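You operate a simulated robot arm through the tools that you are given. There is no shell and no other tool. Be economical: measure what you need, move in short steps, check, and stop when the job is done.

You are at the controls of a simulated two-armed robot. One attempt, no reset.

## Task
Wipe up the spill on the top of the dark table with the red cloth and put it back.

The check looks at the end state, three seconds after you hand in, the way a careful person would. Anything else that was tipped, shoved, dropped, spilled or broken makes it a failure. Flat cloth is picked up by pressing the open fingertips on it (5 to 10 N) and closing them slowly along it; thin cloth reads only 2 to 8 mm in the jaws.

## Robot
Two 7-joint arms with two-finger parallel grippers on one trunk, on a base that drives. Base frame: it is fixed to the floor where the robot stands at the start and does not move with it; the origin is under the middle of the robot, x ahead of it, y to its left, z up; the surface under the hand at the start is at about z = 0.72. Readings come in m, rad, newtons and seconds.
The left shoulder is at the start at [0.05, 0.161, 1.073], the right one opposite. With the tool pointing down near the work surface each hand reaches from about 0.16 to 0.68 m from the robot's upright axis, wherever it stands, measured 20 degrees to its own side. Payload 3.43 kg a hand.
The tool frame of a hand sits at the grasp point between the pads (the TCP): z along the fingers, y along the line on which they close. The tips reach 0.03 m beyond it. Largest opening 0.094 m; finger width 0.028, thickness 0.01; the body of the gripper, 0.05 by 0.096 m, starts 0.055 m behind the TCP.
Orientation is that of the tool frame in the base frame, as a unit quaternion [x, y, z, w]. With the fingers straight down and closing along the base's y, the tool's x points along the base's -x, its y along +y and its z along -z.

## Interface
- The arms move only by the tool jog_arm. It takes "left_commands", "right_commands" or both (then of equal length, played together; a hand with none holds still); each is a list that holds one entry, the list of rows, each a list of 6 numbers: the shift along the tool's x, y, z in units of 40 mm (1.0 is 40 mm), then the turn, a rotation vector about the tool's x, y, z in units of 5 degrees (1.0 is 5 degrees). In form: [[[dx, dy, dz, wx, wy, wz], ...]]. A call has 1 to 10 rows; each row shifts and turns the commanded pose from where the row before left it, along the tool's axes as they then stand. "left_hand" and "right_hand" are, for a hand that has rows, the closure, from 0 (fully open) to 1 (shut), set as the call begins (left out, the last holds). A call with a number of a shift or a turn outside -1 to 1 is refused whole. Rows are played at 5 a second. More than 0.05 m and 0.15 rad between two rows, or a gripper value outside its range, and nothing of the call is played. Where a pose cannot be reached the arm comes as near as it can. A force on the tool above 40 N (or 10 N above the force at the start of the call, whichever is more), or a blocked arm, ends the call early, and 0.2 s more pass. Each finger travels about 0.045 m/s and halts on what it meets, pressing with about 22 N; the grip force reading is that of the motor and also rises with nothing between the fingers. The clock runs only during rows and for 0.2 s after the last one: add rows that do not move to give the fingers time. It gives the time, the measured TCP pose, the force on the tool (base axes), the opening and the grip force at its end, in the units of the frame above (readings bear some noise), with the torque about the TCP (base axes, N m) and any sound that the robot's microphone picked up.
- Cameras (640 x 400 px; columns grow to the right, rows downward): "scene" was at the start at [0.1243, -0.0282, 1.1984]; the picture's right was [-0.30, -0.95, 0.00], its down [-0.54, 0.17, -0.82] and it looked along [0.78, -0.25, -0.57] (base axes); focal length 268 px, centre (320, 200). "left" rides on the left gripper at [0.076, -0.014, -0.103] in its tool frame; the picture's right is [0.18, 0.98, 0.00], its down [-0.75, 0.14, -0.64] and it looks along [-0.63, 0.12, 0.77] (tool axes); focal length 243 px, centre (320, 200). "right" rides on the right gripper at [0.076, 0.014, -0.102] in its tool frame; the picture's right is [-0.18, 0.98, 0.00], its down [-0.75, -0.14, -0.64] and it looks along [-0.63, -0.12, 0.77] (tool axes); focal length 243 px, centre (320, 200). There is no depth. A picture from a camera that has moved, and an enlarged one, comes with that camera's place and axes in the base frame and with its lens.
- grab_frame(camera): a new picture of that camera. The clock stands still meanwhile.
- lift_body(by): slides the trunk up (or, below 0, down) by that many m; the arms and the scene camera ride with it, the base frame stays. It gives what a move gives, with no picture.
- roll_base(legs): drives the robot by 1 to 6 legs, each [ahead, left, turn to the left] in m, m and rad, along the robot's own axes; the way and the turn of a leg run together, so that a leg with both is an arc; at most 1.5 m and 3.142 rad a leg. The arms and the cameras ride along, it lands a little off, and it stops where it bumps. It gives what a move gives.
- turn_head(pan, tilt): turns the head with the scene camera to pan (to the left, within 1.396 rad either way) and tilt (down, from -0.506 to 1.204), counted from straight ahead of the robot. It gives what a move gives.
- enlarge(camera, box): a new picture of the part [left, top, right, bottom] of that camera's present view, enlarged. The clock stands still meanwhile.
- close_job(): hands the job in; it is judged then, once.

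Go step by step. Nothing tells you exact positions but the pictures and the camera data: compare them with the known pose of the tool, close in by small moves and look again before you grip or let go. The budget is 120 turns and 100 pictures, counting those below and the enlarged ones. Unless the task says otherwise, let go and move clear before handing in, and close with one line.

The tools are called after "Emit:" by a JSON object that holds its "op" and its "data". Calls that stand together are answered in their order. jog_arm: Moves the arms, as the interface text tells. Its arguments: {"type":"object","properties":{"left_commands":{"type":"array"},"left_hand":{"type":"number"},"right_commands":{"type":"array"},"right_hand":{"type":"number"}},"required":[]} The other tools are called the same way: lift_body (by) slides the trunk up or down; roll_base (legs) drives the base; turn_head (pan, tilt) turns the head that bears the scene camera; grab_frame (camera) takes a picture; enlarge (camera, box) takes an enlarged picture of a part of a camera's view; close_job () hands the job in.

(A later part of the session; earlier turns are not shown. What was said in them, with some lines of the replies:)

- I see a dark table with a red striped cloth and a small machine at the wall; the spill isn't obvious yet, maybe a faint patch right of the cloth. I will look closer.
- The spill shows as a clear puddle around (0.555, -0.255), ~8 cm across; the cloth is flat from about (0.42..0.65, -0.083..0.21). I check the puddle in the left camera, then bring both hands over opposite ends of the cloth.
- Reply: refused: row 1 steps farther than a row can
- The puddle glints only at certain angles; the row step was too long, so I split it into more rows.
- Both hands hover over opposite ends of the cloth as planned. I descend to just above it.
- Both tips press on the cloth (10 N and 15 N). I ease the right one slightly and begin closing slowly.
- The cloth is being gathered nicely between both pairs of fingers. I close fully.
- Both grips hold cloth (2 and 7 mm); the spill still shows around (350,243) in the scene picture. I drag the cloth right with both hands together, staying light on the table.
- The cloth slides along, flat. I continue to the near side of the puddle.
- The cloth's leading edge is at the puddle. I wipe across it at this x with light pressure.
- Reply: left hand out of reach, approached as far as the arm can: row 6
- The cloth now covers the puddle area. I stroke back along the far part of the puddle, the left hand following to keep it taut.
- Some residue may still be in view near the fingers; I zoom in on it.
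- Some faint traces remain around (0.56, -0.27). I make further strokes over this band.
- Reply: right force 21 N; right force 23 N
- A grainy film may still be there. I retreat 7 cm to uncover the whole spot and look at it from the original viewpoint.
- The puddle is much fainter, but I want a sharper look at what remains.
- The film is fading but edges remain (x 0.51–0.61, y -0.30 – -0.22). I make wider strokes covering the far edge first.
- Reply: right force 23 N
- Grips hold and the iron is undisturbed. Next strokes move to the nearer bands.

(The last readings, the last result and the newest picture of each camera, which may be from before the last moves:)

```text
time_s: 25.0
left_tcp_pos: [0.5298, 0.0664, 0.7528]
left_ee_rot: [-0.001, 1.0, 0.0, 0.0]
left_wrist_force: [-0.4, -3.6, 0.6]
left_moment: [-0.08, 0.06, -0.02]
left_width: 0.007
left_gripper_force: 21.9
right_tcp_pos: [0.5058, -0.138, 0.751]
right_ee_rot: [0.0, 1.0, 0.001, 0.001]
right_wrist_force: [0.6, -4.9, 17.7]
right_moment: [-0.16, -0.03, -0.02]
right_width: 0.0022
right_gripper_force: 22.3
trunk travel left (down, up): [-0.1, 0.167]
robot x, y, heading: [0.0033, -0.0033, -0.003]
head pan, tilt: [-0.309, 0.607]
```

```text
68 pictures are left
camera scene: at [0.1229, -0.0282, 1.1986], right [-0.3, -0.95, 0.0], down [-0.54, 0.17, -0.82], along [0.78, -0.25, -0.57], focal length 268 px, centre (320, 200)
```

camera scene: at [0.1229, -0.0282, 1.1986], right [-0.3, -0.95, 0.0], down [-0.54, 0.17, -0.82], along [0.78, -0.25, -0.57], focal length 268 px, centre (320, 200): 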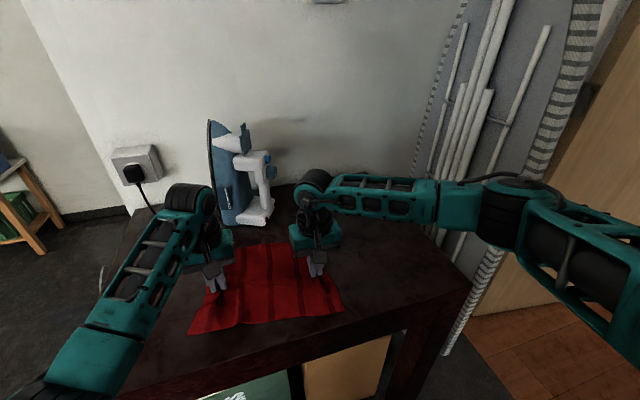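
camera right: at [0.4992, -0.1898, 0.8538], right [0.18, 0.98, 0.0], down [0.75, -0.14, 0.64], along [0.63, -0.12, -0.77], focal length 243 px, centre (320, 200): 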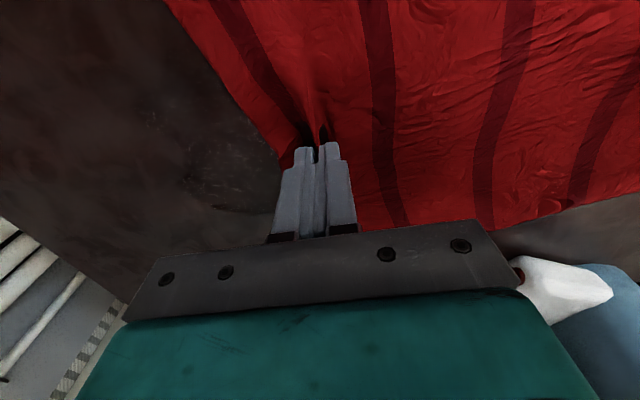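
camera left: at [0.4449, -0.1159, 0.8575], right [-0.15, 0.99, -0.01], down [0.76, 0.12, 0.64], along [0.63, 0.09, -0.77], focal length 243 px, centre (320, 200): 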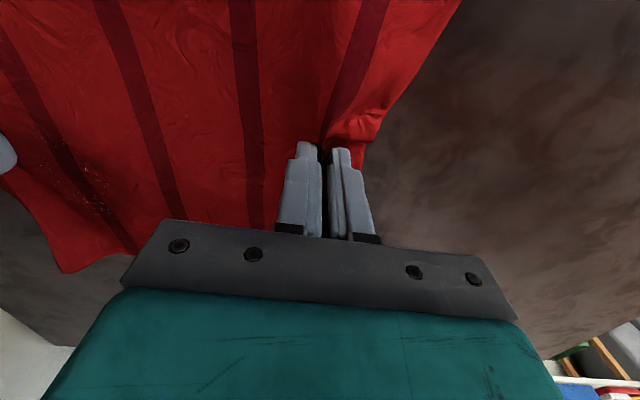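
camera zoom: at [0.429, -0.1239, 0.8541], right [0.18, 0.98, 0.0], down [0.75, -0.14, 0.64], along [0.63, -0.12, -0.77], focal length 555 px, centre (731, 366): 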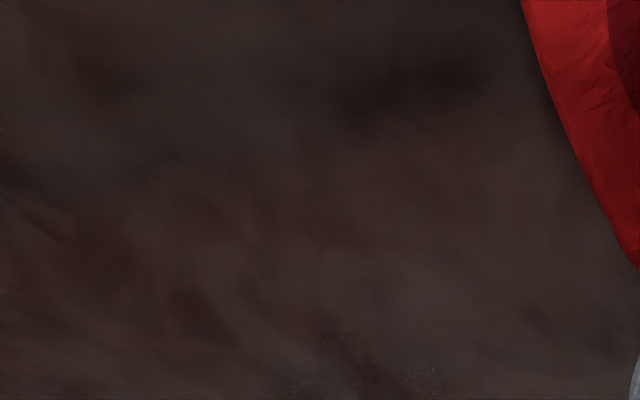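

Almost gone; only faint speckles remain. One more full round of strokes, from near to far edge.

Emit:
{"op": "jog_arm", "data": {"left_commands": [[[0, -0.5, 0, 0, 0, 0], [0, -0.5, 0, 0, 0, 0], [0, -0.5, 0, 0, 0, 0], [0, -0.5, 0, 0, 0, 0], [0, -0.5, 0, 0, 0, 0], [0, -0.5, 0, 0, 0, 0], [0, -0.5, 0, 0, 0, 0], [0, -0.5, 0, 0, 0, 0], [0, 0, 0, 0, 0, 0]]], "right_commands": [[[-0.15, -0.5, 0, 0, 0, 0], [-0.15, -0.5, 0, 0, 0, 0], [-0.15, -0.5, 0, 0, 0, 0], [0, -0.5, 0, 0, 0, 0], [0, -0.5, 0, 0, 0, 0], [0, -0.5, 0, 0, 0, 0], [0, -0.5, 0, 0, 0, 0], [0, -0.5, 0, 0, 0, 0], [-0.4, 0, 0, 0, 0, 0]]]}}

Emit:
{"op": "jog_arm", "data": {"left_commands": [[[0, 0.5, 0, 0, 0, 0], [0, 0.5, 0, 0, 0, 0], [0, 0.5, 0, 0, 0, 0], [0, 0.6, 0, 0, 0, 0], [0, 0, 0, 0, 0, 0], [0, -0.5, 0, 0, 0, 0], [0, -0.5, 0, 0, 0, 0], [0, -0.5, 0, 0, 0, 0], [0, -0.6, 0, 0, 0, 0], [0, 0, 0, 0, 0, 0]]], "right_commands": [[[0, 0.5, 0, 0, 0, 0], [0, 0.5, 0, 0, 0, 0], [0, 0.5, 0, 0, 0, 0], [0, 0.6, 0, 0, 0, 0], [-0.4, 0, 0, 0, 0, 0], [0, -0.5, 0, 0, 0, 0], [0, -0.5, 0, 0, 0, 0], [0, -0.5, 0, 0, 0, 0], [0, -0.6, 0, 0, 0, 0], [-0.4, 0, 0, 0, 0, 0]]]}}

Emit:
{"op": "jog_arm", "data": {"left_commands": [[[0, 0.5, 0, 0, 0, 0], [0, 0.5, 0, 0, 0, 0], [0, 0.5, 0, 0, 0, 0], [0, 0.6, 0, 0, 0, 0], [0, 0, 0, 0, 0, 0], [-0.1, -0.5, 0, 0, 0, 0], [-0.1, -0.5, 0, 0, 0, 0], [0, -0.5, 0, 0, 0, 0], [0, -0.5, 0, 0, 0, 0], [0, 0, 0, 0, 0, 0]]], "right_commands": [[[0, 0.5, 0, 0, 0, 0], [0, 0.5, 0, 0, 0, 0], [0, 0.5, 0, 0, 0, 0], [0, 0.6, 0, 0, 0, 0], [-0.4, 0, 0, 0, 0, 0], [0, -0.5, 0, 0, 0, 0], [0, -0.5, 0, 0, 0, 0], [0, -0.5, 0, 0, 0, 0], [0, -0.5, 0, 0, 0, 0], [-0.3, 0, 0, 0, 0, 0]]]}}

Emit:
{"op": "jog_arm", "data": {"left_commands": [[[0, 0.4, 0, 0, 0, 0], [0, 0.5, 0, 0, 0, 0], [0, 0.5, 0, 0, 0, 0], [0, 0.5, 0, 0, 0, 0], [0.1, 0.5, 0, 0, 0, 0], [0.1, 0.5, 0, 0, 0, 0], [0, 0.5, 0, 0, 0, 0], [0, 0.4, 0, 0, 0, 0]]], "right_commands": [[[0, 0.4, 0, 0, 0, 0], [0, 0.5, 0, 0, 0, 0], [0, 0.5, 0, 0, 0, 0], [0.1, 0.5, 0, 0, 0, 0], [0.3, 0.5, 0, 0, 0, 0], [0.3, 0.5, 0, 0, 0, 0], [0.3, 0.5, 0, 0, 0, 0], [0.3, 0.4, 0, 0, 0, 0]]]}}

Emit:
{"op": "enlarge", "data": {"camera": "scene", "box": [320, 220, 400, 270]}}

Emit:
{"op": "grab_frame", "data": {"camera": "right"}}

Emit:
{"op": "grab_frame", "data": {"camera": "scene"}}

```text
time_s: 27.0
left_tcp_pos: [0.5298, -0.0951, 0.7525]
left_ee_rot: [-0.001, 1.0, 0.0, 0.001]
left_wrist_force: [0.0, -3.1, -0.2]
left_moment: [-0.08, 0.0, 0.02]
left_width: 0.0074
left_gripper_force: 22.6
right_tcp_pos: [0.5398, -0.2999, 0.751]
right_ee_rot: [0.002, 1.0, -0.001, 0.0]
right_wrist_force: [-7.7, 3.0, 17.3]
right_moment: [0.12, 0.28, -0.01]
right_width: 0.0023
right_gripper_force: 22.1
trunk travel left (down, up): [-0.1, 0.167]
robot x, y, heading: [0.0004, 0.0029, -0.002]
head pan, tilt: [-0.309, 0.607]
```

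```text
time_s: 29.2
left_tcp_pos: [0.5282, -0.0969, 0.7531]
left_ee_rot: [-0.001, 1.0, -0.001, 0.002]
left_wrist_force: [1.0, -4.7, -0.3]
left_moment: [-0.16, 0.03, -0.03]
left_width: 0.0074
left_gripper_force: 22.2
right_tcp_pos: [0.5705, -0.2996, 0.7513]
right_ee_rot: [0.001, 1.0, -0.002, 0.0]
right_wrist_force: [-8.0, 3.6, 15.7]
right_moment: [0.09, 0.29, 0.05]
right_width: 0.0018
right_gripper_force: 21.6
trunk travel left (down, up): [-0.1, 0.167]
robot x, y, heading: [-0.0004, 0.0018, 0.001]
head pan, tilt: [-0.309, 0.607]
```

```text
time_s: 31.4
left_tcp_pos: [0.5346, -0.0914, 0.7526]
left_ee_rot: [0.008, 1.0, -0.004, 0.0]
left_wrist_force: [4.2, -12.1, -0.6]
left_moment: [-0.42, -0.13, 0.0]
left_width: 0.0076
left_gripper_force: 21.9
right_tcp_pos: [0.6014, -0.2938, 0.7511]
right_ee_rot: [-0.001, 1.0, 0.0, -0.001]
right_wrist_force: [-8.2, 12.4, 9.2]
right_moment: [0.39, 0.28, 0.01]
right_width: 0.0019
right_gripper_force: 22.0
trunk travel left (down, up): [-0.1, 0.167]
robot x, y, heading: [0.0033, 0.0007, -0.001]
head pan, tilt: [-0.309, 0.607]
```

```text
time_s: 33.2
left_tcp_pos: [0.5289, 0.0624, 0.7533]
left_ee_rot: [-0.001, 1.0, 0.001, 0.0]
left_wrist_force: [1.5, -5.3, -0.2]
left_moment: [-0.15, 0.01, -0.01]
left_width: 0.0076
left_gripper_force: 21.7
right_tcp_pos: [0.5487, -0.1432, 0.7517]
right_ee_rot: [0.001, 1.0, -0.001, 0.003]
right_wrist_force: [5.8, -0.4, 19.8]
right_moment: [-0.01, -0.12, 0.01]
right_width: 0.002
right_gripper_force: 22.5
trunk travel left (down, up): [-0.1, 0.167]
robot x, y, heading: [-0.0012, -0.002, 0.0]
head pan, tilt: [-0.309, 0.607]
```

```text
8.00 times, centred on (360, 245) of scene
camera zoom: at [0.1231, -0.0281, 1.1987], right [-0.3, -0.95, 0.0], down [-0.54, 0.17, -0.82], along [0.78, -0.25, -0.57], focal length 2147 px, centre (0, -160)
```

zoom: 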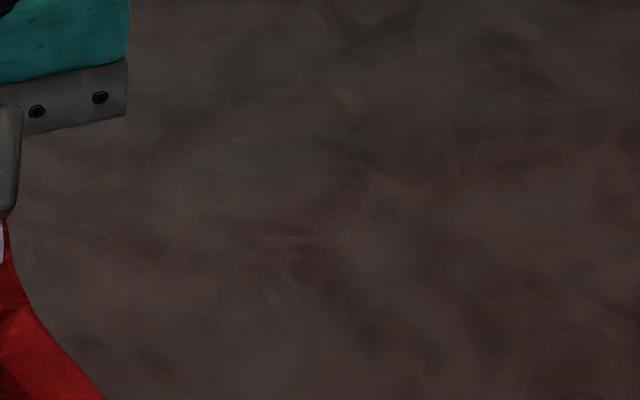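

```text
66 pictures are left
camera right: at [0.4718, -0.1286, 0.8538], right [0.19, 0.98, 0.0], down [0.75, -0.14, 0.65], along [0.63, -0.12, -0.76], focal length 243 px, centre (320, 200)
```

right: 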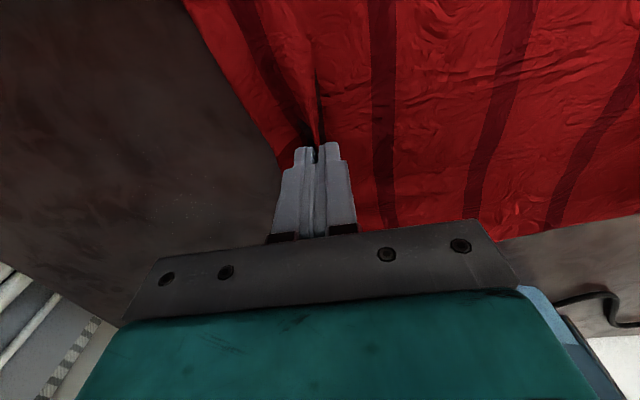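

```text
65 pictures are left
camera scene: at [0.1231, -0.0281, 1.1987], right [-0.3, -0.95, 0.0], down [-0.54, 0.17, -0.82], along [0.78, -0.25, -0.57], focal length 268 px, centre (320, 200)
```

scene: 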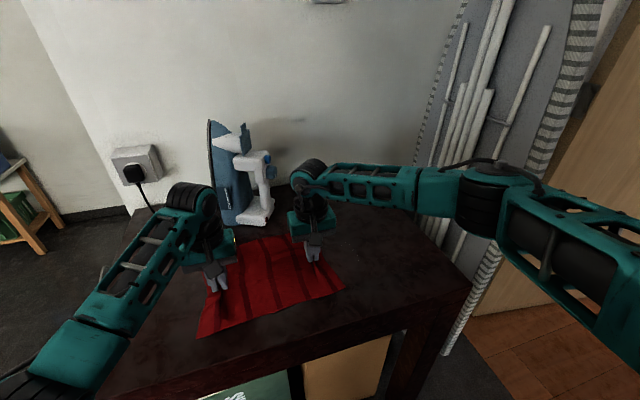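

Only a barely visible speckle remains; one more round to be thorough.

Emit:
{"op": "jog_arm", "data": {"left_commands": [[[0, -0.5, 0, 0, 0, 0], [0, -0.5, 0, 0, 0, 0], [0, -0.5, 0, 0, 0, 0], [0, -0.5, 0, 0, 0, 0], [0, -0.5, 0, 0, 0, 0], [0, -0.5, 0, 0, 0, 0], [0, -0.5, 0, 0, 0, 0], [0, -0.4, 0, 0, 0, 0], [0, 0, 0, 0, 0, 0]]], "right_commands": [[[0.3, -0.5, 0, 0, 0, 0], [0.3, -0.5, 0, 0, 0, 0], [0.2, -0.5, 0, 0, 0, 0], [0, -0.5, 0, 0, 0, 0], [0, -0.5, 0, 0, 0, 0], [0, -0.5, 0, 0, 0, 0], [0, -0.5, 0, 0, 0, 0], [0, -0.4, 0, 0, 0, 0], [-0.4, 0, 0, 0, 0, 0]]]}}

Emit:
{"op": "jog_arm", "data": {"left_commands": [[[0, 0.5, 0, 0, 0, 0], [0, 0.5, 0, 0, 0, 0], [0, 0.5, 0, 0, 0, 0], [0, 0.6, 0, 0, 0, 0], [0, 0, 0, 0, 0, 0], [0, -0.5, 0, 0, 0, 0], [0, -0.5, 0, 0, 0, 0], [0, -0.5, 0, 0, 0, 0], [0, -0.6, 0, 0, 0, 0], [0, 0, 0, 0, 0, 0]]], "right_commands": [[[0, 0.5, 0, 0, 0, 0], [0, 0.5, 0, 0, 0, 0], [0, 0.5, 0, 0, 0, 0], [0, 0.6, 0, 0, 0, 0], [-0.4, 0, 0, 0, 0, 0], [0, -0.5, 0, 0, 0, 0], [0, -0.5, 0, 0, 0, 0], [0, -0.5, 0, 0, 0, 0], [0, -0.6, 0, 0, 0, 0], [-0.4, 0, 0, 0, 0, 0]]]}}

Emit:
{"op": "jog_arm", "data": {"left_commands": [[[0, 0.5, 0, 0, 0, 0], [0, 0.5, 0, 0, 0, 0], [0, 0.5, 0, 0, 0, 0], [0, 0.6, 0, 0, 0, 0], [0, 0, 0, 0, 0, 0], [-0.1, -0.5, 0, 0, 0, 0], [-0.1, -0.5, 0, 0, 0, 0], [0, -0.5, 0, 0, 0, 0], [0, -0.5, 0, 0, 0, 0], [0, 0, 0, 0, 0, 0]]], "right_commands": [[[0, 0.5, 0, 0, 0, 0], [0, 0.5, 0, 0, 0, 0], [0, 0.5, 0, 0, 0, 0], [0, 0.6, 0, 0, 0, 0], [-0.4, 0, 0, 0, 0, 0], [0, -0.5, 0, 0, 0, 0], [0, -0.5, 0, 0, 0, 0], [0, -0.5, 0, 0, 0, 0], [0, -0.5, 0, 0, 0, 0], [-0.3, 0, 0, 0, 0, 0]]]}}

Emit:
{"op": "jog_arm", "data": {"left_commands": [[[0, 0.4, 0, 0, 0, 0], [0, 0.5, 0, 0, 0, 0], [0, 0.5, 0, 0, 0, 0], [0, 0.5, 0, 0, 0, 0], [0.1, 0.5, 0, 0, 0, 0], [0.1, 0.5, 0, 0, 0, 0], [0, 0.5, 0, 0, 0, 0], [0, 0.4, 0, 0, 0, 0]]], "right_commands": [[[0, 0.4, 0, 0, 0, 0], [0, 0.5, 0, 0, 0, 0], [0, 0.5, 0, 0, 0, 0], [0.2, 0.5, 0, 0, 0, 0], [0.3, 0.5, 0, 0, 0, 0], [0.3, 0.5, 0, 0, 0, 0], [0.3, 0.5, 0, 0, 0, 0], [0.3, 0.4, 0, 0, 0, 0]]]}}

Emit:
{"op": "enlarge", "data": {"camera": "scene", "box": [320, 220, 400, 270]}}

Emit:
{"op": "grab_frame", "data": {"camera": "scene"}}

```text
time_s: 35.2
left_tcp_pos: [0.5289, -0.093, 0.7518]
left_ee_rot: [0.0, 1.0, -0.001, 0.001]
left_wrist_force: [0.2, -3.8, -0.7]
left_moment: [-0.14, 0.01, -0.03]
left_width: 0.0071
left_gripper_force: 22.0
right_tcp_pos: [0.534, -0.2995, 0.751]
right_ee_rot: [0.0, 1.0, -0.003, -0.001]
right_wrist_force: [-8.9, 2.6, 19.4]
right_moment: [0.12, 0.3, 0.02]
right_width: 0.0021
right_gripper_force: 22.2
trunk travel left (down, up): [-0.1, 0.167]
robot x, y, heading: [-0.0021, -0.0, 0.002]
head pan, tilt: [-0.309, 0.607]
```

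```text
time_s: 37.4
left_tcp_pos: [0.5292, -0.0952, 0.7544]
left_ee_rot: [0.0, 1.0, -0.002, 0.002]
left_wrist_force: [-0.1, -3.3, -0.5]
left_moment: [-0.13, -0.04, 0.02]
left_width: 0.0075
left_gripper_force: 21.9
right_tcp_pos: [0.5614, -0.2987, 0.7527]
right_ee_rot: [0.0, 1.0, -0.002, 0.0]
right_wrist_force: [-12.5, 3.7, 23.8]
right_moment: [0.08, 0.39, 0.02]
right_width: 0.002
right_gripper_force: 22.3
trunk travel left (down, up): [-0.1, 0.167]
robot x, y, heading: [-0.0023, 0.0016, 0.0]
head pan, tilt: [-0.309, 0.607]
```

```text
time_s: 39.6
left_tcp_pos: [0.5335, -0.0913, 0.7564]
left_ee_rot: [0.001, 1.0, -0.003, 0.002]
left_wrist_force: [2.4, -10.0, -1.1]
left_moment: [-0.27, -0.07, -0.03]
left_width: 0.0075
left_gripper_force: 21.9
right_tcp_pos: [0.592, -0.2948, 0.7514]
right_ee_rot: [0.0, 1.0, -0.001, 0.0]
right_wrist_force: [-13.6, 9.9, 23.8]
right_moment: [0.29, 0.43, 0.03]
right_width: 0.0021
right_gripper_force: 21.9
trunk travel left (down, up): [-0.1, 0.167]
robot x, y, heading: [0.0016, -0.0013, -0.002]
head pan, tilt: [-0.309, 0.607]
```

```text
time_s: 41.4
left_tcp_pos: [0.5288, 0.0617, 0.7528]
left_ee_rot: [0.0, 1.0, 0.0, 0.0]
left_wrist_force: [0.8, -4.2, 0.0]
left_moment: [-0.13, -0.02, -0.01]
left_width: 0.0073
left_gripper_force: 21.7
right_tcp_pos: [0.5373, -0.143, 0.7512]
right_ee_rot: [0.001, 1.0, 0.0, 0.003]
right_wrist_force: [6.4, -2.3, 21.7]
right_moment: [-0.1, -0.12, 0.02]
right_width: 0.002
right_gripper_force: 22.1
trunk travel left (down, up): [-0.1, 0.167]
robot x, y, heading: [0.0012, -0.0004, 0.006]
head pan, tilt: [-0.309, 0.607]
```

```text
8.00 times, centred on (360, 245) of scene
camera zoom: at [0.123, -0.0281, 1.1987], right [-0.3, -0.95, 0.0], down [-0.54, 0.17, -0.82], along [0.78, -0.25, -0.57], focal length 2147 px, centre (0, -160)
```

zoom: 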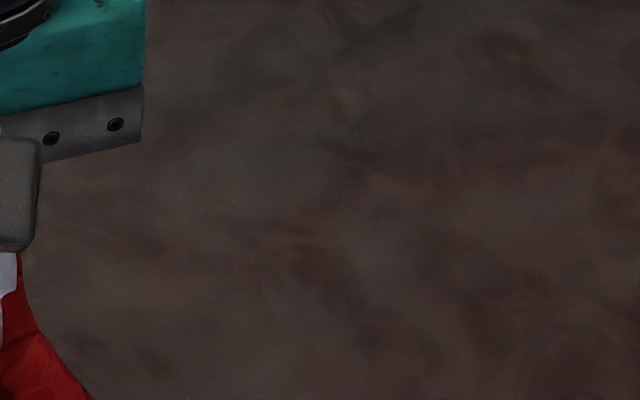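

```text
63 pictures are left
camera scene: at [0.123, -0.0281, 1.1987], right [-0.3, -0.95, 0.0], down [-0.54, 0.17, -0.82], along [0.78, -0.25, -0.57], focal length 268 px, centre (320, 200)
```

scene: 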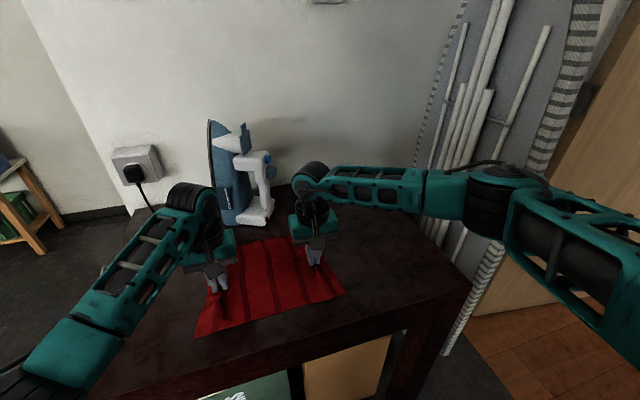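

Essentially gone; a last round to take the final specks, this time from the far edge to the near one.

Emit:
{"op": "jog_arm", "data": {"left_commands": [[[0, -0.5, 0, 0, 0, 0], [0, -0.5, 0, 0, 0, 0], [0, -0.5, 0, 0, 0, 0], [0, -0.5, 0, 0, 0, 0], [-0.1, -0.5, 0, 0, 0, 0], [-0.1, -0.5, 0, 0, 0, 0], [0, -0.5, 0, 0, 0, 0], [0, -0.3, 0, 0, 0, 0], [0, 0, 0, 0, 0, 0]]], "right_commands": [[[-0.5, -0.5, 0, 0, 0, 0], [-0.5, -0.5, 0, 0, 0, 0], [-0.5, -0.5, 0, 0, 0, 0], [-0.1, -0.5, 0, 0, 0, 0], [0, -0.5, 0, 0, 0, 0], [0, -0.5, 0, 0, 0, 0], [0, -0.5, 0, 0, 0, 0], [0, -0.3, 0, 0, 0, 0], [0.4, 0, 0, 0, 0, 0]]]}}

Emit:
{"op": "jog_arm", "data": {"left_commands": [[[0, 0.5, 0, 0, 0, 0], [0, 0.5, 0, 0, 0, 0], [0, 0.5, 0, 0, 0, 0], [0, 0.5, 0, 0, 0, 0], [0.1, 0, 0, 0, 0, 0], [0.1, -0.5, 0, 0, 0, 0], [0, -0.5, 0, 0, 0, 0], [0, -0.5, 0, 0, 0, 0], [0, -0.6, 0, 0, 0, 0], [0, 0, 0, 0, 0, 0]]], "right_commands": [[[0, 0.5, 0, 0, 0, 0], [0, 0.5, 0, 0, 0, 0], [0, 0.5, 0, 0, 0, 0], [0, 0.5, 0, 0, 0, 0], [0.4, 0, 0, 0, 0, 0], [0, -0.5, 0, 0, 0, 0], [0, -0.5, 0, 0, 0, 0], [0, -0.5, 0, 0, 0, 0], [0, -0.6, 0, 0, 0, 0], [0.4, 0, 0, 0, 0, 0]]]}}

Emit:
{"op": "jog_arm", "data": {"left_commands": [[[0, 0.5, 0, 0, 0, 0], [0, 0.5, 0, 0, 0, 0], [0, 0.5, 0, 0, 0, 0], [0, 0.6, 0, 0, 0, 0], [0, 0, 0, 0, 0, 0], [0, -0.5, 0, 0, 0, 0], [0, -0.5, 0, 0, 0, 0], [0, -0.5, 0, 0, 0, 0], [0, -0.5, 0, 0, 0, 0], [0, 0, 0, 0, 0, 0]]], "right_commands": [[[0, 0.5, 0, 0, 0, 0], [0, 0.5, 0, 0, 0, 0], [0, 0.5, 0, 0, 0, 0], [0, 0.6, 0, 0, 0, 0], [0.4, 0, 0, 0, 0, 0], [0, -0.5, 0, 0, 0, 0], [0, -0.5, 0, 0, 0, 0], [0, -0.5, 0, 0, 0, 0], [0, -0.5, 0, 0, 0, 0], [0.3, 0, 0, 0, 0, 0]]]}}

Emit:
{"op": "jog_arm", "data": {"left_commands": [[[0, 0.4, 0, 0, 0, 0], [0, 0.5, 0, 0, 0, 0], [0, 0.5, 0, 0, 0, 0], [0, 0.5, 0, 0, 0, 0], [0, 0.5, 0, 0, 0, 0], [0, 0.5, 0, 0, 0, 0], [0, 0.5, 0, 0, 0, 0], [0, 0.4, 0, 0, 0, 0]]], "right_commands": [[[0, 0.4, 0, 0, 0, 0], [0, 0.5, 0, 0, 0, 0], [0, 0.5, 0, 0, 0, 0], [0, 0.5, 0, 0, 0, 0], [-0.1, 0.5, 0, 0, 0, 0], [-0.1, 0.5, 0, 0, 0, 0], [-0.1, 0.5, 0, 0, 0, 0], [-0.1, 0.4, 0, 0, 0, 0]]]}}

Emit:
{"op": "enlarge", "data": {"camera": "scene", "box": [320, 220, 400, 270]}}

Emit:
{"op": "grab_frame", "data": {"camera": "scene"}}

```text
time_s: 43.4
left_tcp_pos: [0.5371, -0.0895, 0.7532]
left_ee_rot: [-0.001, 1.0, -0.001, 0.0]
left_wrist_force: [2.7, -10.1, -0.8]
left_moment: [-0.32, -0.09, 0.02]
left_width: 0.0077
left_gripper_force: 21.4
right_tcp_pos: [0.5863, -0.2941, 0.7523]
right_ee_rot: [0.0, 1.0, 0.0, 0.002]
right_wrist_force: [2.2, 8.6, 12.3]
right_moment: [0.25, -0.04, 0.05]
right_width: 0.002
right_gripper_force: 22.3
trunk travel left (down, up): [-0.1, 0.167]
robot x, y, heading: [-0.0021, -0.0018, 0.002]
head pan, tilt: [-0.309, 0.607]
```

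```text
time_s: 45.6
left_tcp_pos: [0.5295, -0.0948, 0.7521]
left_ee_rot: [-0.001, 1.0, 0.001, 0.0]
left_wrist_force: [0.2, -3.8, -0.5]
left_moment: [-0.14, -0.02, 0.01]
left_width: 0.0072
left_gripper_force: 21.5
right_tcp_pos: [0.5548, -0.2998, 0.7514]
right_ee_rot: [0.002, 1.0, -0.001, 0.003]
right_wrist_force: [5.9, 1.9, 14.6]
right_moment: [0.1, -0.1, 0.0]
right_width: 0.002
right_gripper_force: 21.5
trunk travel left (down, up): [-0.1, 0.167]
robot x, y, heading: [0.0017, -0.0032, 0.003]
head pan, tilt: [-0.309, 0.607]
```

```text
time_s: 47.8
left_tcp_pos: [0.5302, -0.0902, 0.7536]
left_ee_rot: [0.0, 1.0, -0.001, 0.001]
left_wrist_force: [0.1, -3.5, 0.8]
left_moment: [-0.11, 0.02, -0.02]
left_width: 0.0073
left_gripper_force: 22.0
right_tcp_pos: [0.5259, -0.2954, 0.7521]
right_ee_rot: [0.001, 1.0, -0.001, 0.002]
right_wrist_force: [7.6, 2.4, 18.1]
right_moment: [0.1, -0.2, -0.03]
right_width: 0.0021
right_gripper_force: 22.2
trunk travel left (down, up): [-0.1, 0.167]
robot x, y, heading: [-0.002, 0.0028, -0.001]
head pan, tilt: [-0.309, 0.607]
```

```text
time_s: 49.6
left_tcp_pos: [0.5277, 0.0631, 0.7539]
left_ee_rot: [0.0, 1.0, 0.0, 0.001]
left_wrist_force: [0.0, -0.6, -1.3]
left_moment: [-0.01, 0.01, 0.01]
left_width: 0.0072
left_gripper_force: 21.8
right_tcp_pos: [0.5424, -0.1395, 0.751]
right_ee_rot: [0.0, 1.0, 0.0, 0.002]
right_wrist_force: [-1.7, -8.3, 24.2]
right_moment: [-0.27, 0.08, 0.03]
right_width: 0.0019
right_gripper_force: 21.4
trunk travel left (down, up): [-0.1, 0.167]
robot x, y, heading: [0.0011, -0.0007, 0.004]
head pan, tilt: [-0.309, 0.607]
```

```text
8.00 times, centred on (360, 245) of scene
camera zoom: at [0.1223, -0.0281, 1.1987], right [-0.3, -0.95, 0.0], down [-0.54, 0.17, -0.82], along [0.78, -0.25, -0.57], focal length 2147 px, centre (0, -160)
```

zoom: 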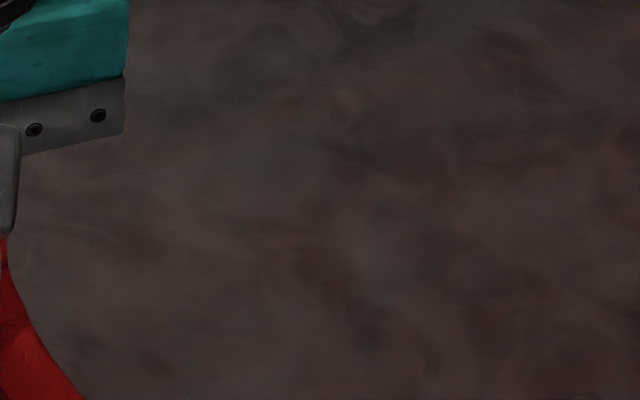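

```text
61 pictures are left
camera scene: at [0.1223, -0.0281, 1.1987], right [-0.3, -0.95, 0.0], down [-0.54, 0.17, -0.82], along [0.78, -0.25, -0.57], focal length 268 px, centre (320, 200)
```

scene: 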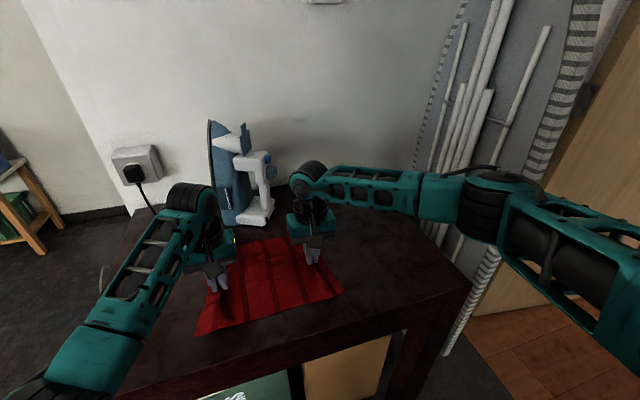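

The table is clean. I slide the cloth back to its original place with both hands.

Emit:
{"op": "jog_arm", "data": {"left_commands": [[[0, 0.5, 0, 0, 0, 0], [0, 0.5, 0, 0, 0, 0], [0, 0.5, 0, 0, 0, 0], [0, 0.5, 0, 0, 0, 0], [0, 0.5, 0, 0, 0, 0], [0, 0.1, 0, 0, 0, 0]]], "right_commands": [[[0.04, 0.5, -0.03, 0, 0, 0], [0.03, 0.5, 0, 0, 0, 0], [0, 0.5, 0, 0, 0, 0], [0, 0.5, 0, 0, 0, 0], [0, 0.4, 0, 0, 0, 0], [0, 0.05, 0, 0, 0, 0]]]}}

Emit:
{"op": "grab_frame", "data": {"camera": "scene"}}

Emit:
{"op": "grab_frame", "data": {"camera": "right"}}

Emit:
{"op": "grab_frame", "data": {"camera": "left"}}

```text
time_s: 51.0
left_tcp_pos: [0.529, 0.1644, 0.752]
left_ee_rot: [0.0, 1.0, 0.0, 0.001]
left_wrist_force: [0.5, -5.7, -0.1]
left_moment: [-0.16, -0.01, 0.01]
left_width: 0.0073
left_gripper_force: 21.7
right_tcp_pos: [0.5371, -0.0425, 0.7514]
right_ee_rot: [0.0, 1.0, 0.001, 0.001]
right_wrist_force: [-2.1, -2.1, 17.3]
right_moment: [-0.11, 0.07, 0.01]
right_width: 0.0023
right_gripper_force: 22.0
trunk travel left (down, up): [-0.1, 0.167]
robot x, y, heading: [-0.0024, 0.0006, 0.002]
head pan, tilt: [-0.309, 0.607]
```

```text
60 pictures are left
camera scene: at [0.1227, -0.0285, 1.1986], right [-0.3, -0.95, 0.0], down [-0.54, 0.17, -0.82], along [0.78, -0.25, -0.57], focal length 268 px, centre (320, 200)
```

scene: 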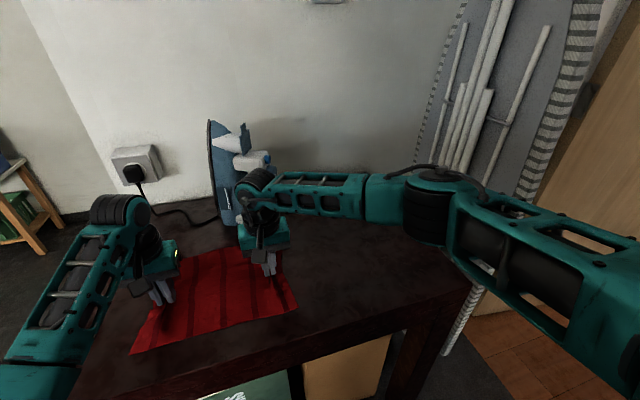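

```text
59 pictures are left
camera right: at [0.4608, -0.0282, 0.8545], right [0.18, 0.98, 0.0], down [0.75, -0.14, 0.64], along [0.63, -0.12, -0.77], focal length 243 px, centre (320, 200)
```

right: 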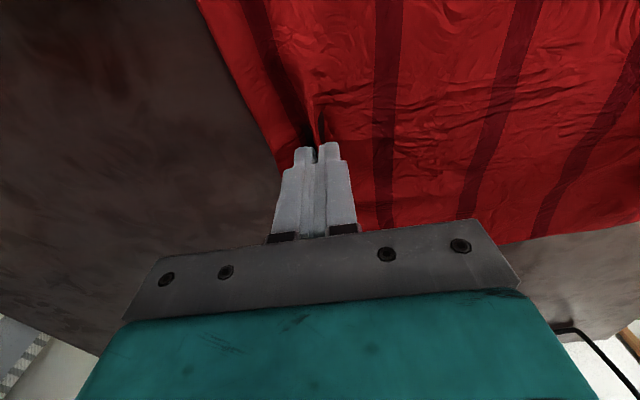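

```text
58 pictures are left
camera left: at [0.4529, 0.1508, 0.8557], right [-0.18, 0.98, 0.0], down [0.75, 0.14, 0.64], along [0.63, 0.12, -0.77], focal length 243 px, centre (320, 200)
```

left: 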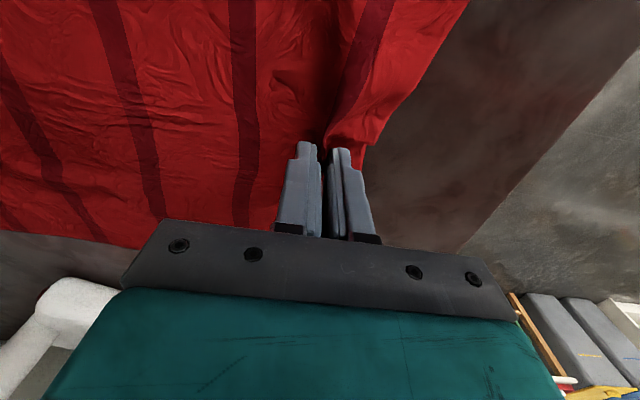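

The cloth is back in place. I open the fingers slowly with light pressure so that they spread the gathered folds out again.

Emit:
{"op": "jog_arm", "data": {"left_commands": [[[0, 0, 0.04, 0, 0, 0], [0, 0, 0, 0, 0, 0]]], "right_commands": [[[0, 0, -0.03, 0, 0, 0], [0, 0, 0, 0, 0, 0]]], "left_hand": 0.8, "right_hand": 0.8}}

Emit:
{"op": "jog_arm", "data": {"left_commands": [[[0, 0, 0, 0, 0, 0], [0, 0, 0, 0, 0, 0]]], "right_commands": [[[0, 0, 0, 0, 0, 0], [0, 0, 0, 0, 0, 0]]], "left_hand": 0.65, "right_hand": 0.65}}

Emit:
{"op": "grab_frame", "data": {"camera": "right"}}

Emit:
{"op": "grab_frame", "data": {"camera": "left"}}

```text
time_s: 51.6
left_tcp_pos: [0.5311, 0.1663, 0.7503]
left_ee_rot: [-0.001, 1.0, 0.001, 0.001]
left_wrist_force: [-0.7, 1.6, 9.1]
left_moment: [0.11, 0.05, -0.02]
left_width: 0.019
left_gripper_force: 0.6
right_tcp_pos: [0.5381, -0.0429, 0.7513]
right_ee_rot: [0.0, 1.0, 0.0, 0.0]
right_wrist_force: [0.4, 1.7, 3.3]
right_moment: [0.04, -0.01, -0.04]
right_width: 0.0183
right_gripper_force: 0.1
trunk travel left (down, up): [-0.1, 0.167]
robot x, y, heading: [0.0004, -0.0012, 0.001]
head pan, tilt: [-0.309, 0.607]
```

```text
time_s: 52.2
left_tcp_pos: [0.5302, 0.1647, 0.751]
left_ee_rot: [0.0, 1.0, -0.001, 0.001]
left_wrist_force: [-0.1, -2.0, 12.4]
left_moment: [0.08, 0.03, 0.0]
left_width: 0.0315
left_gripper_force: 0.1
right_tcp_pos: [0.5385, -0.0443, 0.7527]
right_ee_rot: [0.0, 1.0, 0.0, 0.0]
right_wrist_force: [0.9, -1.6, -0.2]
right_moment: [-0.03, -0.02, -0.01]
right_width: 0.0329
right_gripper_force: 0.0
trunk travel left (down, up): [-0.1, 0.167]
robot x, y, heading: [0.0019, 0.0007, -0.004]
head pan, tilt: [-0.309, 0.607]
```

```text
57 pictures are left
camera right: at [0.4616, -0.0298, 0.8547], right [0.18, 0.98, 0.0], down [0.75, -0.14, 0.64], along [0.63, -0.12, -0.77], focal length 243 px, centre (320, 200)
```

right: 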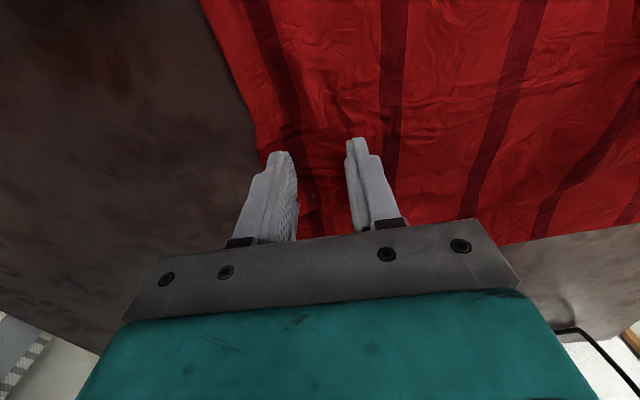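

```text
56 pictures are left
camera left: at [0.453, 0.1507, 0.8548], right [-0.18, 0.98, 0.0], down [0.75, 0.14, 0.64], along [0.63, 0.12, -0.77], focal length 243 px, centre (320, 200)
```

left: 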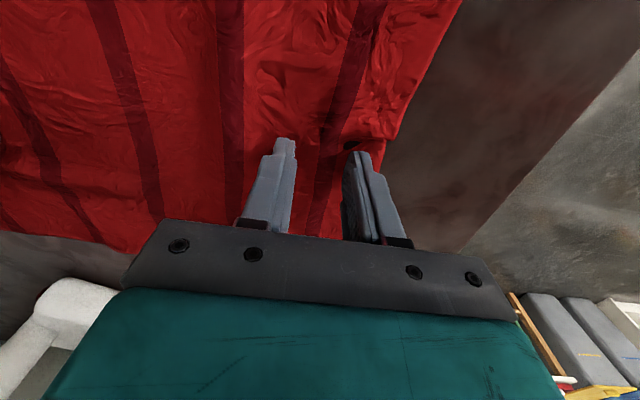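

Folds are released and spread. I lift both hands clear and look.

Emit:
{"op": "jog_arm", "data": {"left_commands": [[[0, 0, -0.2, 0, 0, 0], [0, 0, -0.6, 0, 0, 0], [0, 0, -0.8, 0, 0, 0], [0, 0, -0.8, 0, 0, 0], [0, 0.2, -0.8, 0, 0, 0], [0, 0.5, -0.8, 0, 0, 0], [0.5, 0.8, -0.8, 0, 0, 0]]], "right_commands": [[[0, 0, -0.2, 0, 0, 0], [0, 0, -0.6, 0, 0, 0], [0, 0, -0.8, 0, 0, 0], [0, -0.2, -0.8, 0, 0, 0], [0.5, -0.8, -0.8, 0, 0, 0], [0.5, -0.8, -0.8, 0, 0, 0], [0.5, -0.8, -0.8, 0, 0, 0]]]}}

Emit:
{"op": "grab_frame", "data": {"camera": "scene"}}

Emit:
{"op": "enlarge", "data": {"camera": "scene", "box": [90, 180, 330, 380]}}

Emit:
{"op": "enlarge", "data": {"camera": "scene", "box": [270, 170, 480, 301]}}

```text
time_s: 53.8
left_tcp_pos: [0.5109, 0.2261, 0.9414]
left_ee_rot: [-0.001, 1.0, 0.0, -0.001]
left_wrist_force: [-0.5, -0.1, 0.6]
left_moment: [0.02, -0.01, -0.02]
left_width: 0.0329
left_gripper_force: 0.0
right_tcp_pos: [0.4763, -0.1484, 0.9448]
right_ee_rot: [0.0, 1.0, -0.001, 0.0]
right_wrist_force: [0.5, -0.5, 0.5]
right_moment: [0.0, -0.02, -0.03]
right_width: 0.0329
right_gripper_force: 0.2
trunk travel left (down, up): [-0.1, 0.167]
robot x, y, heading: [0.0009, -0.0019, 0.004]
head pan, tilt: [-0.309, 0.607]
```

```text
55 pictures are left
camera scene: at [0.1238, -0.0282, 1.1985], right [-0.3, -0.95, 0.0], down [-0.54, 0.17, -0.82], along [0.78, -0.25, -0.57], focal length 268 px, centre (320, 200)
```

scene: 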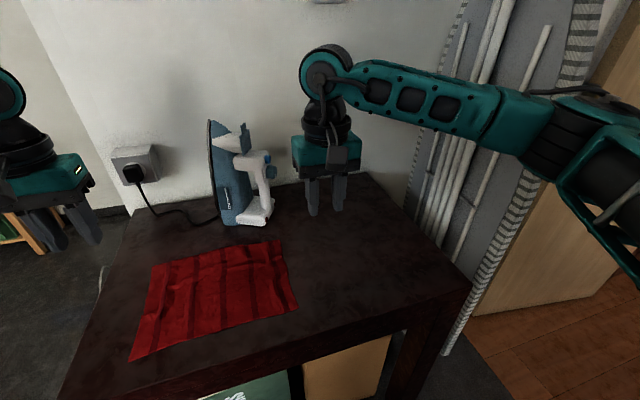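

```text
2.00 times, centred on (210, 280) of scene
camera zoom: at [0.1238, -0.0282, 1.1985], right [-0.3, -0.95, 0.0], down [-0.54, 0.17, -0.82], along [0.78, -0.25, -0.57], focal length 537 px, centre (540, 40)
```

zoom: 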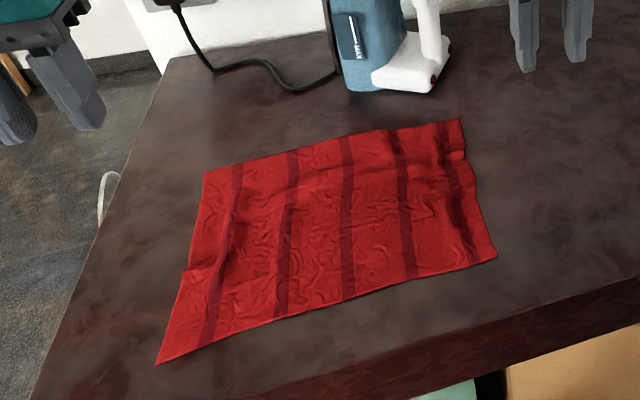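

```text
3.05 times, centred on (375, 236) of scene
camera zoom: at [0.1238, -0.0282, 1.1985], right [-0.3, -0.95, 0.0], down [-0.54, 0.17, -0.82], along [0.78, -0.25, -0.57], focal length 818 px, centre (152, 92)
```

zoom: 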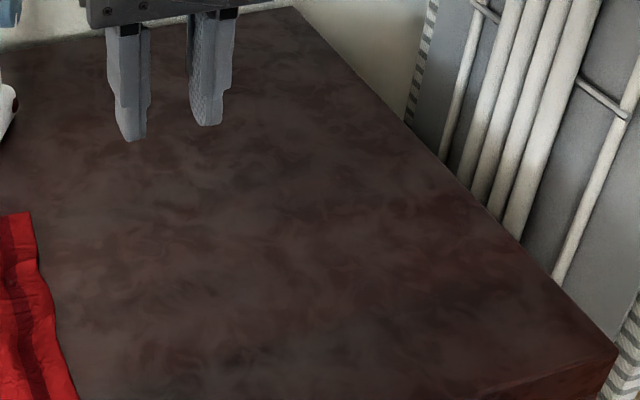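

The table is clean, the cloth lies within millimetres of its original place, the iron stands untouched, and both hands are clear.

Emit:
{"op": "close_job", "data": {}}

```text
The job is handed in.
```

I wiped the spill off the dark table with the red cloth and slid the cloth back to its original spot, slightly more wrinkled; the iron did not move and both hands are clear.
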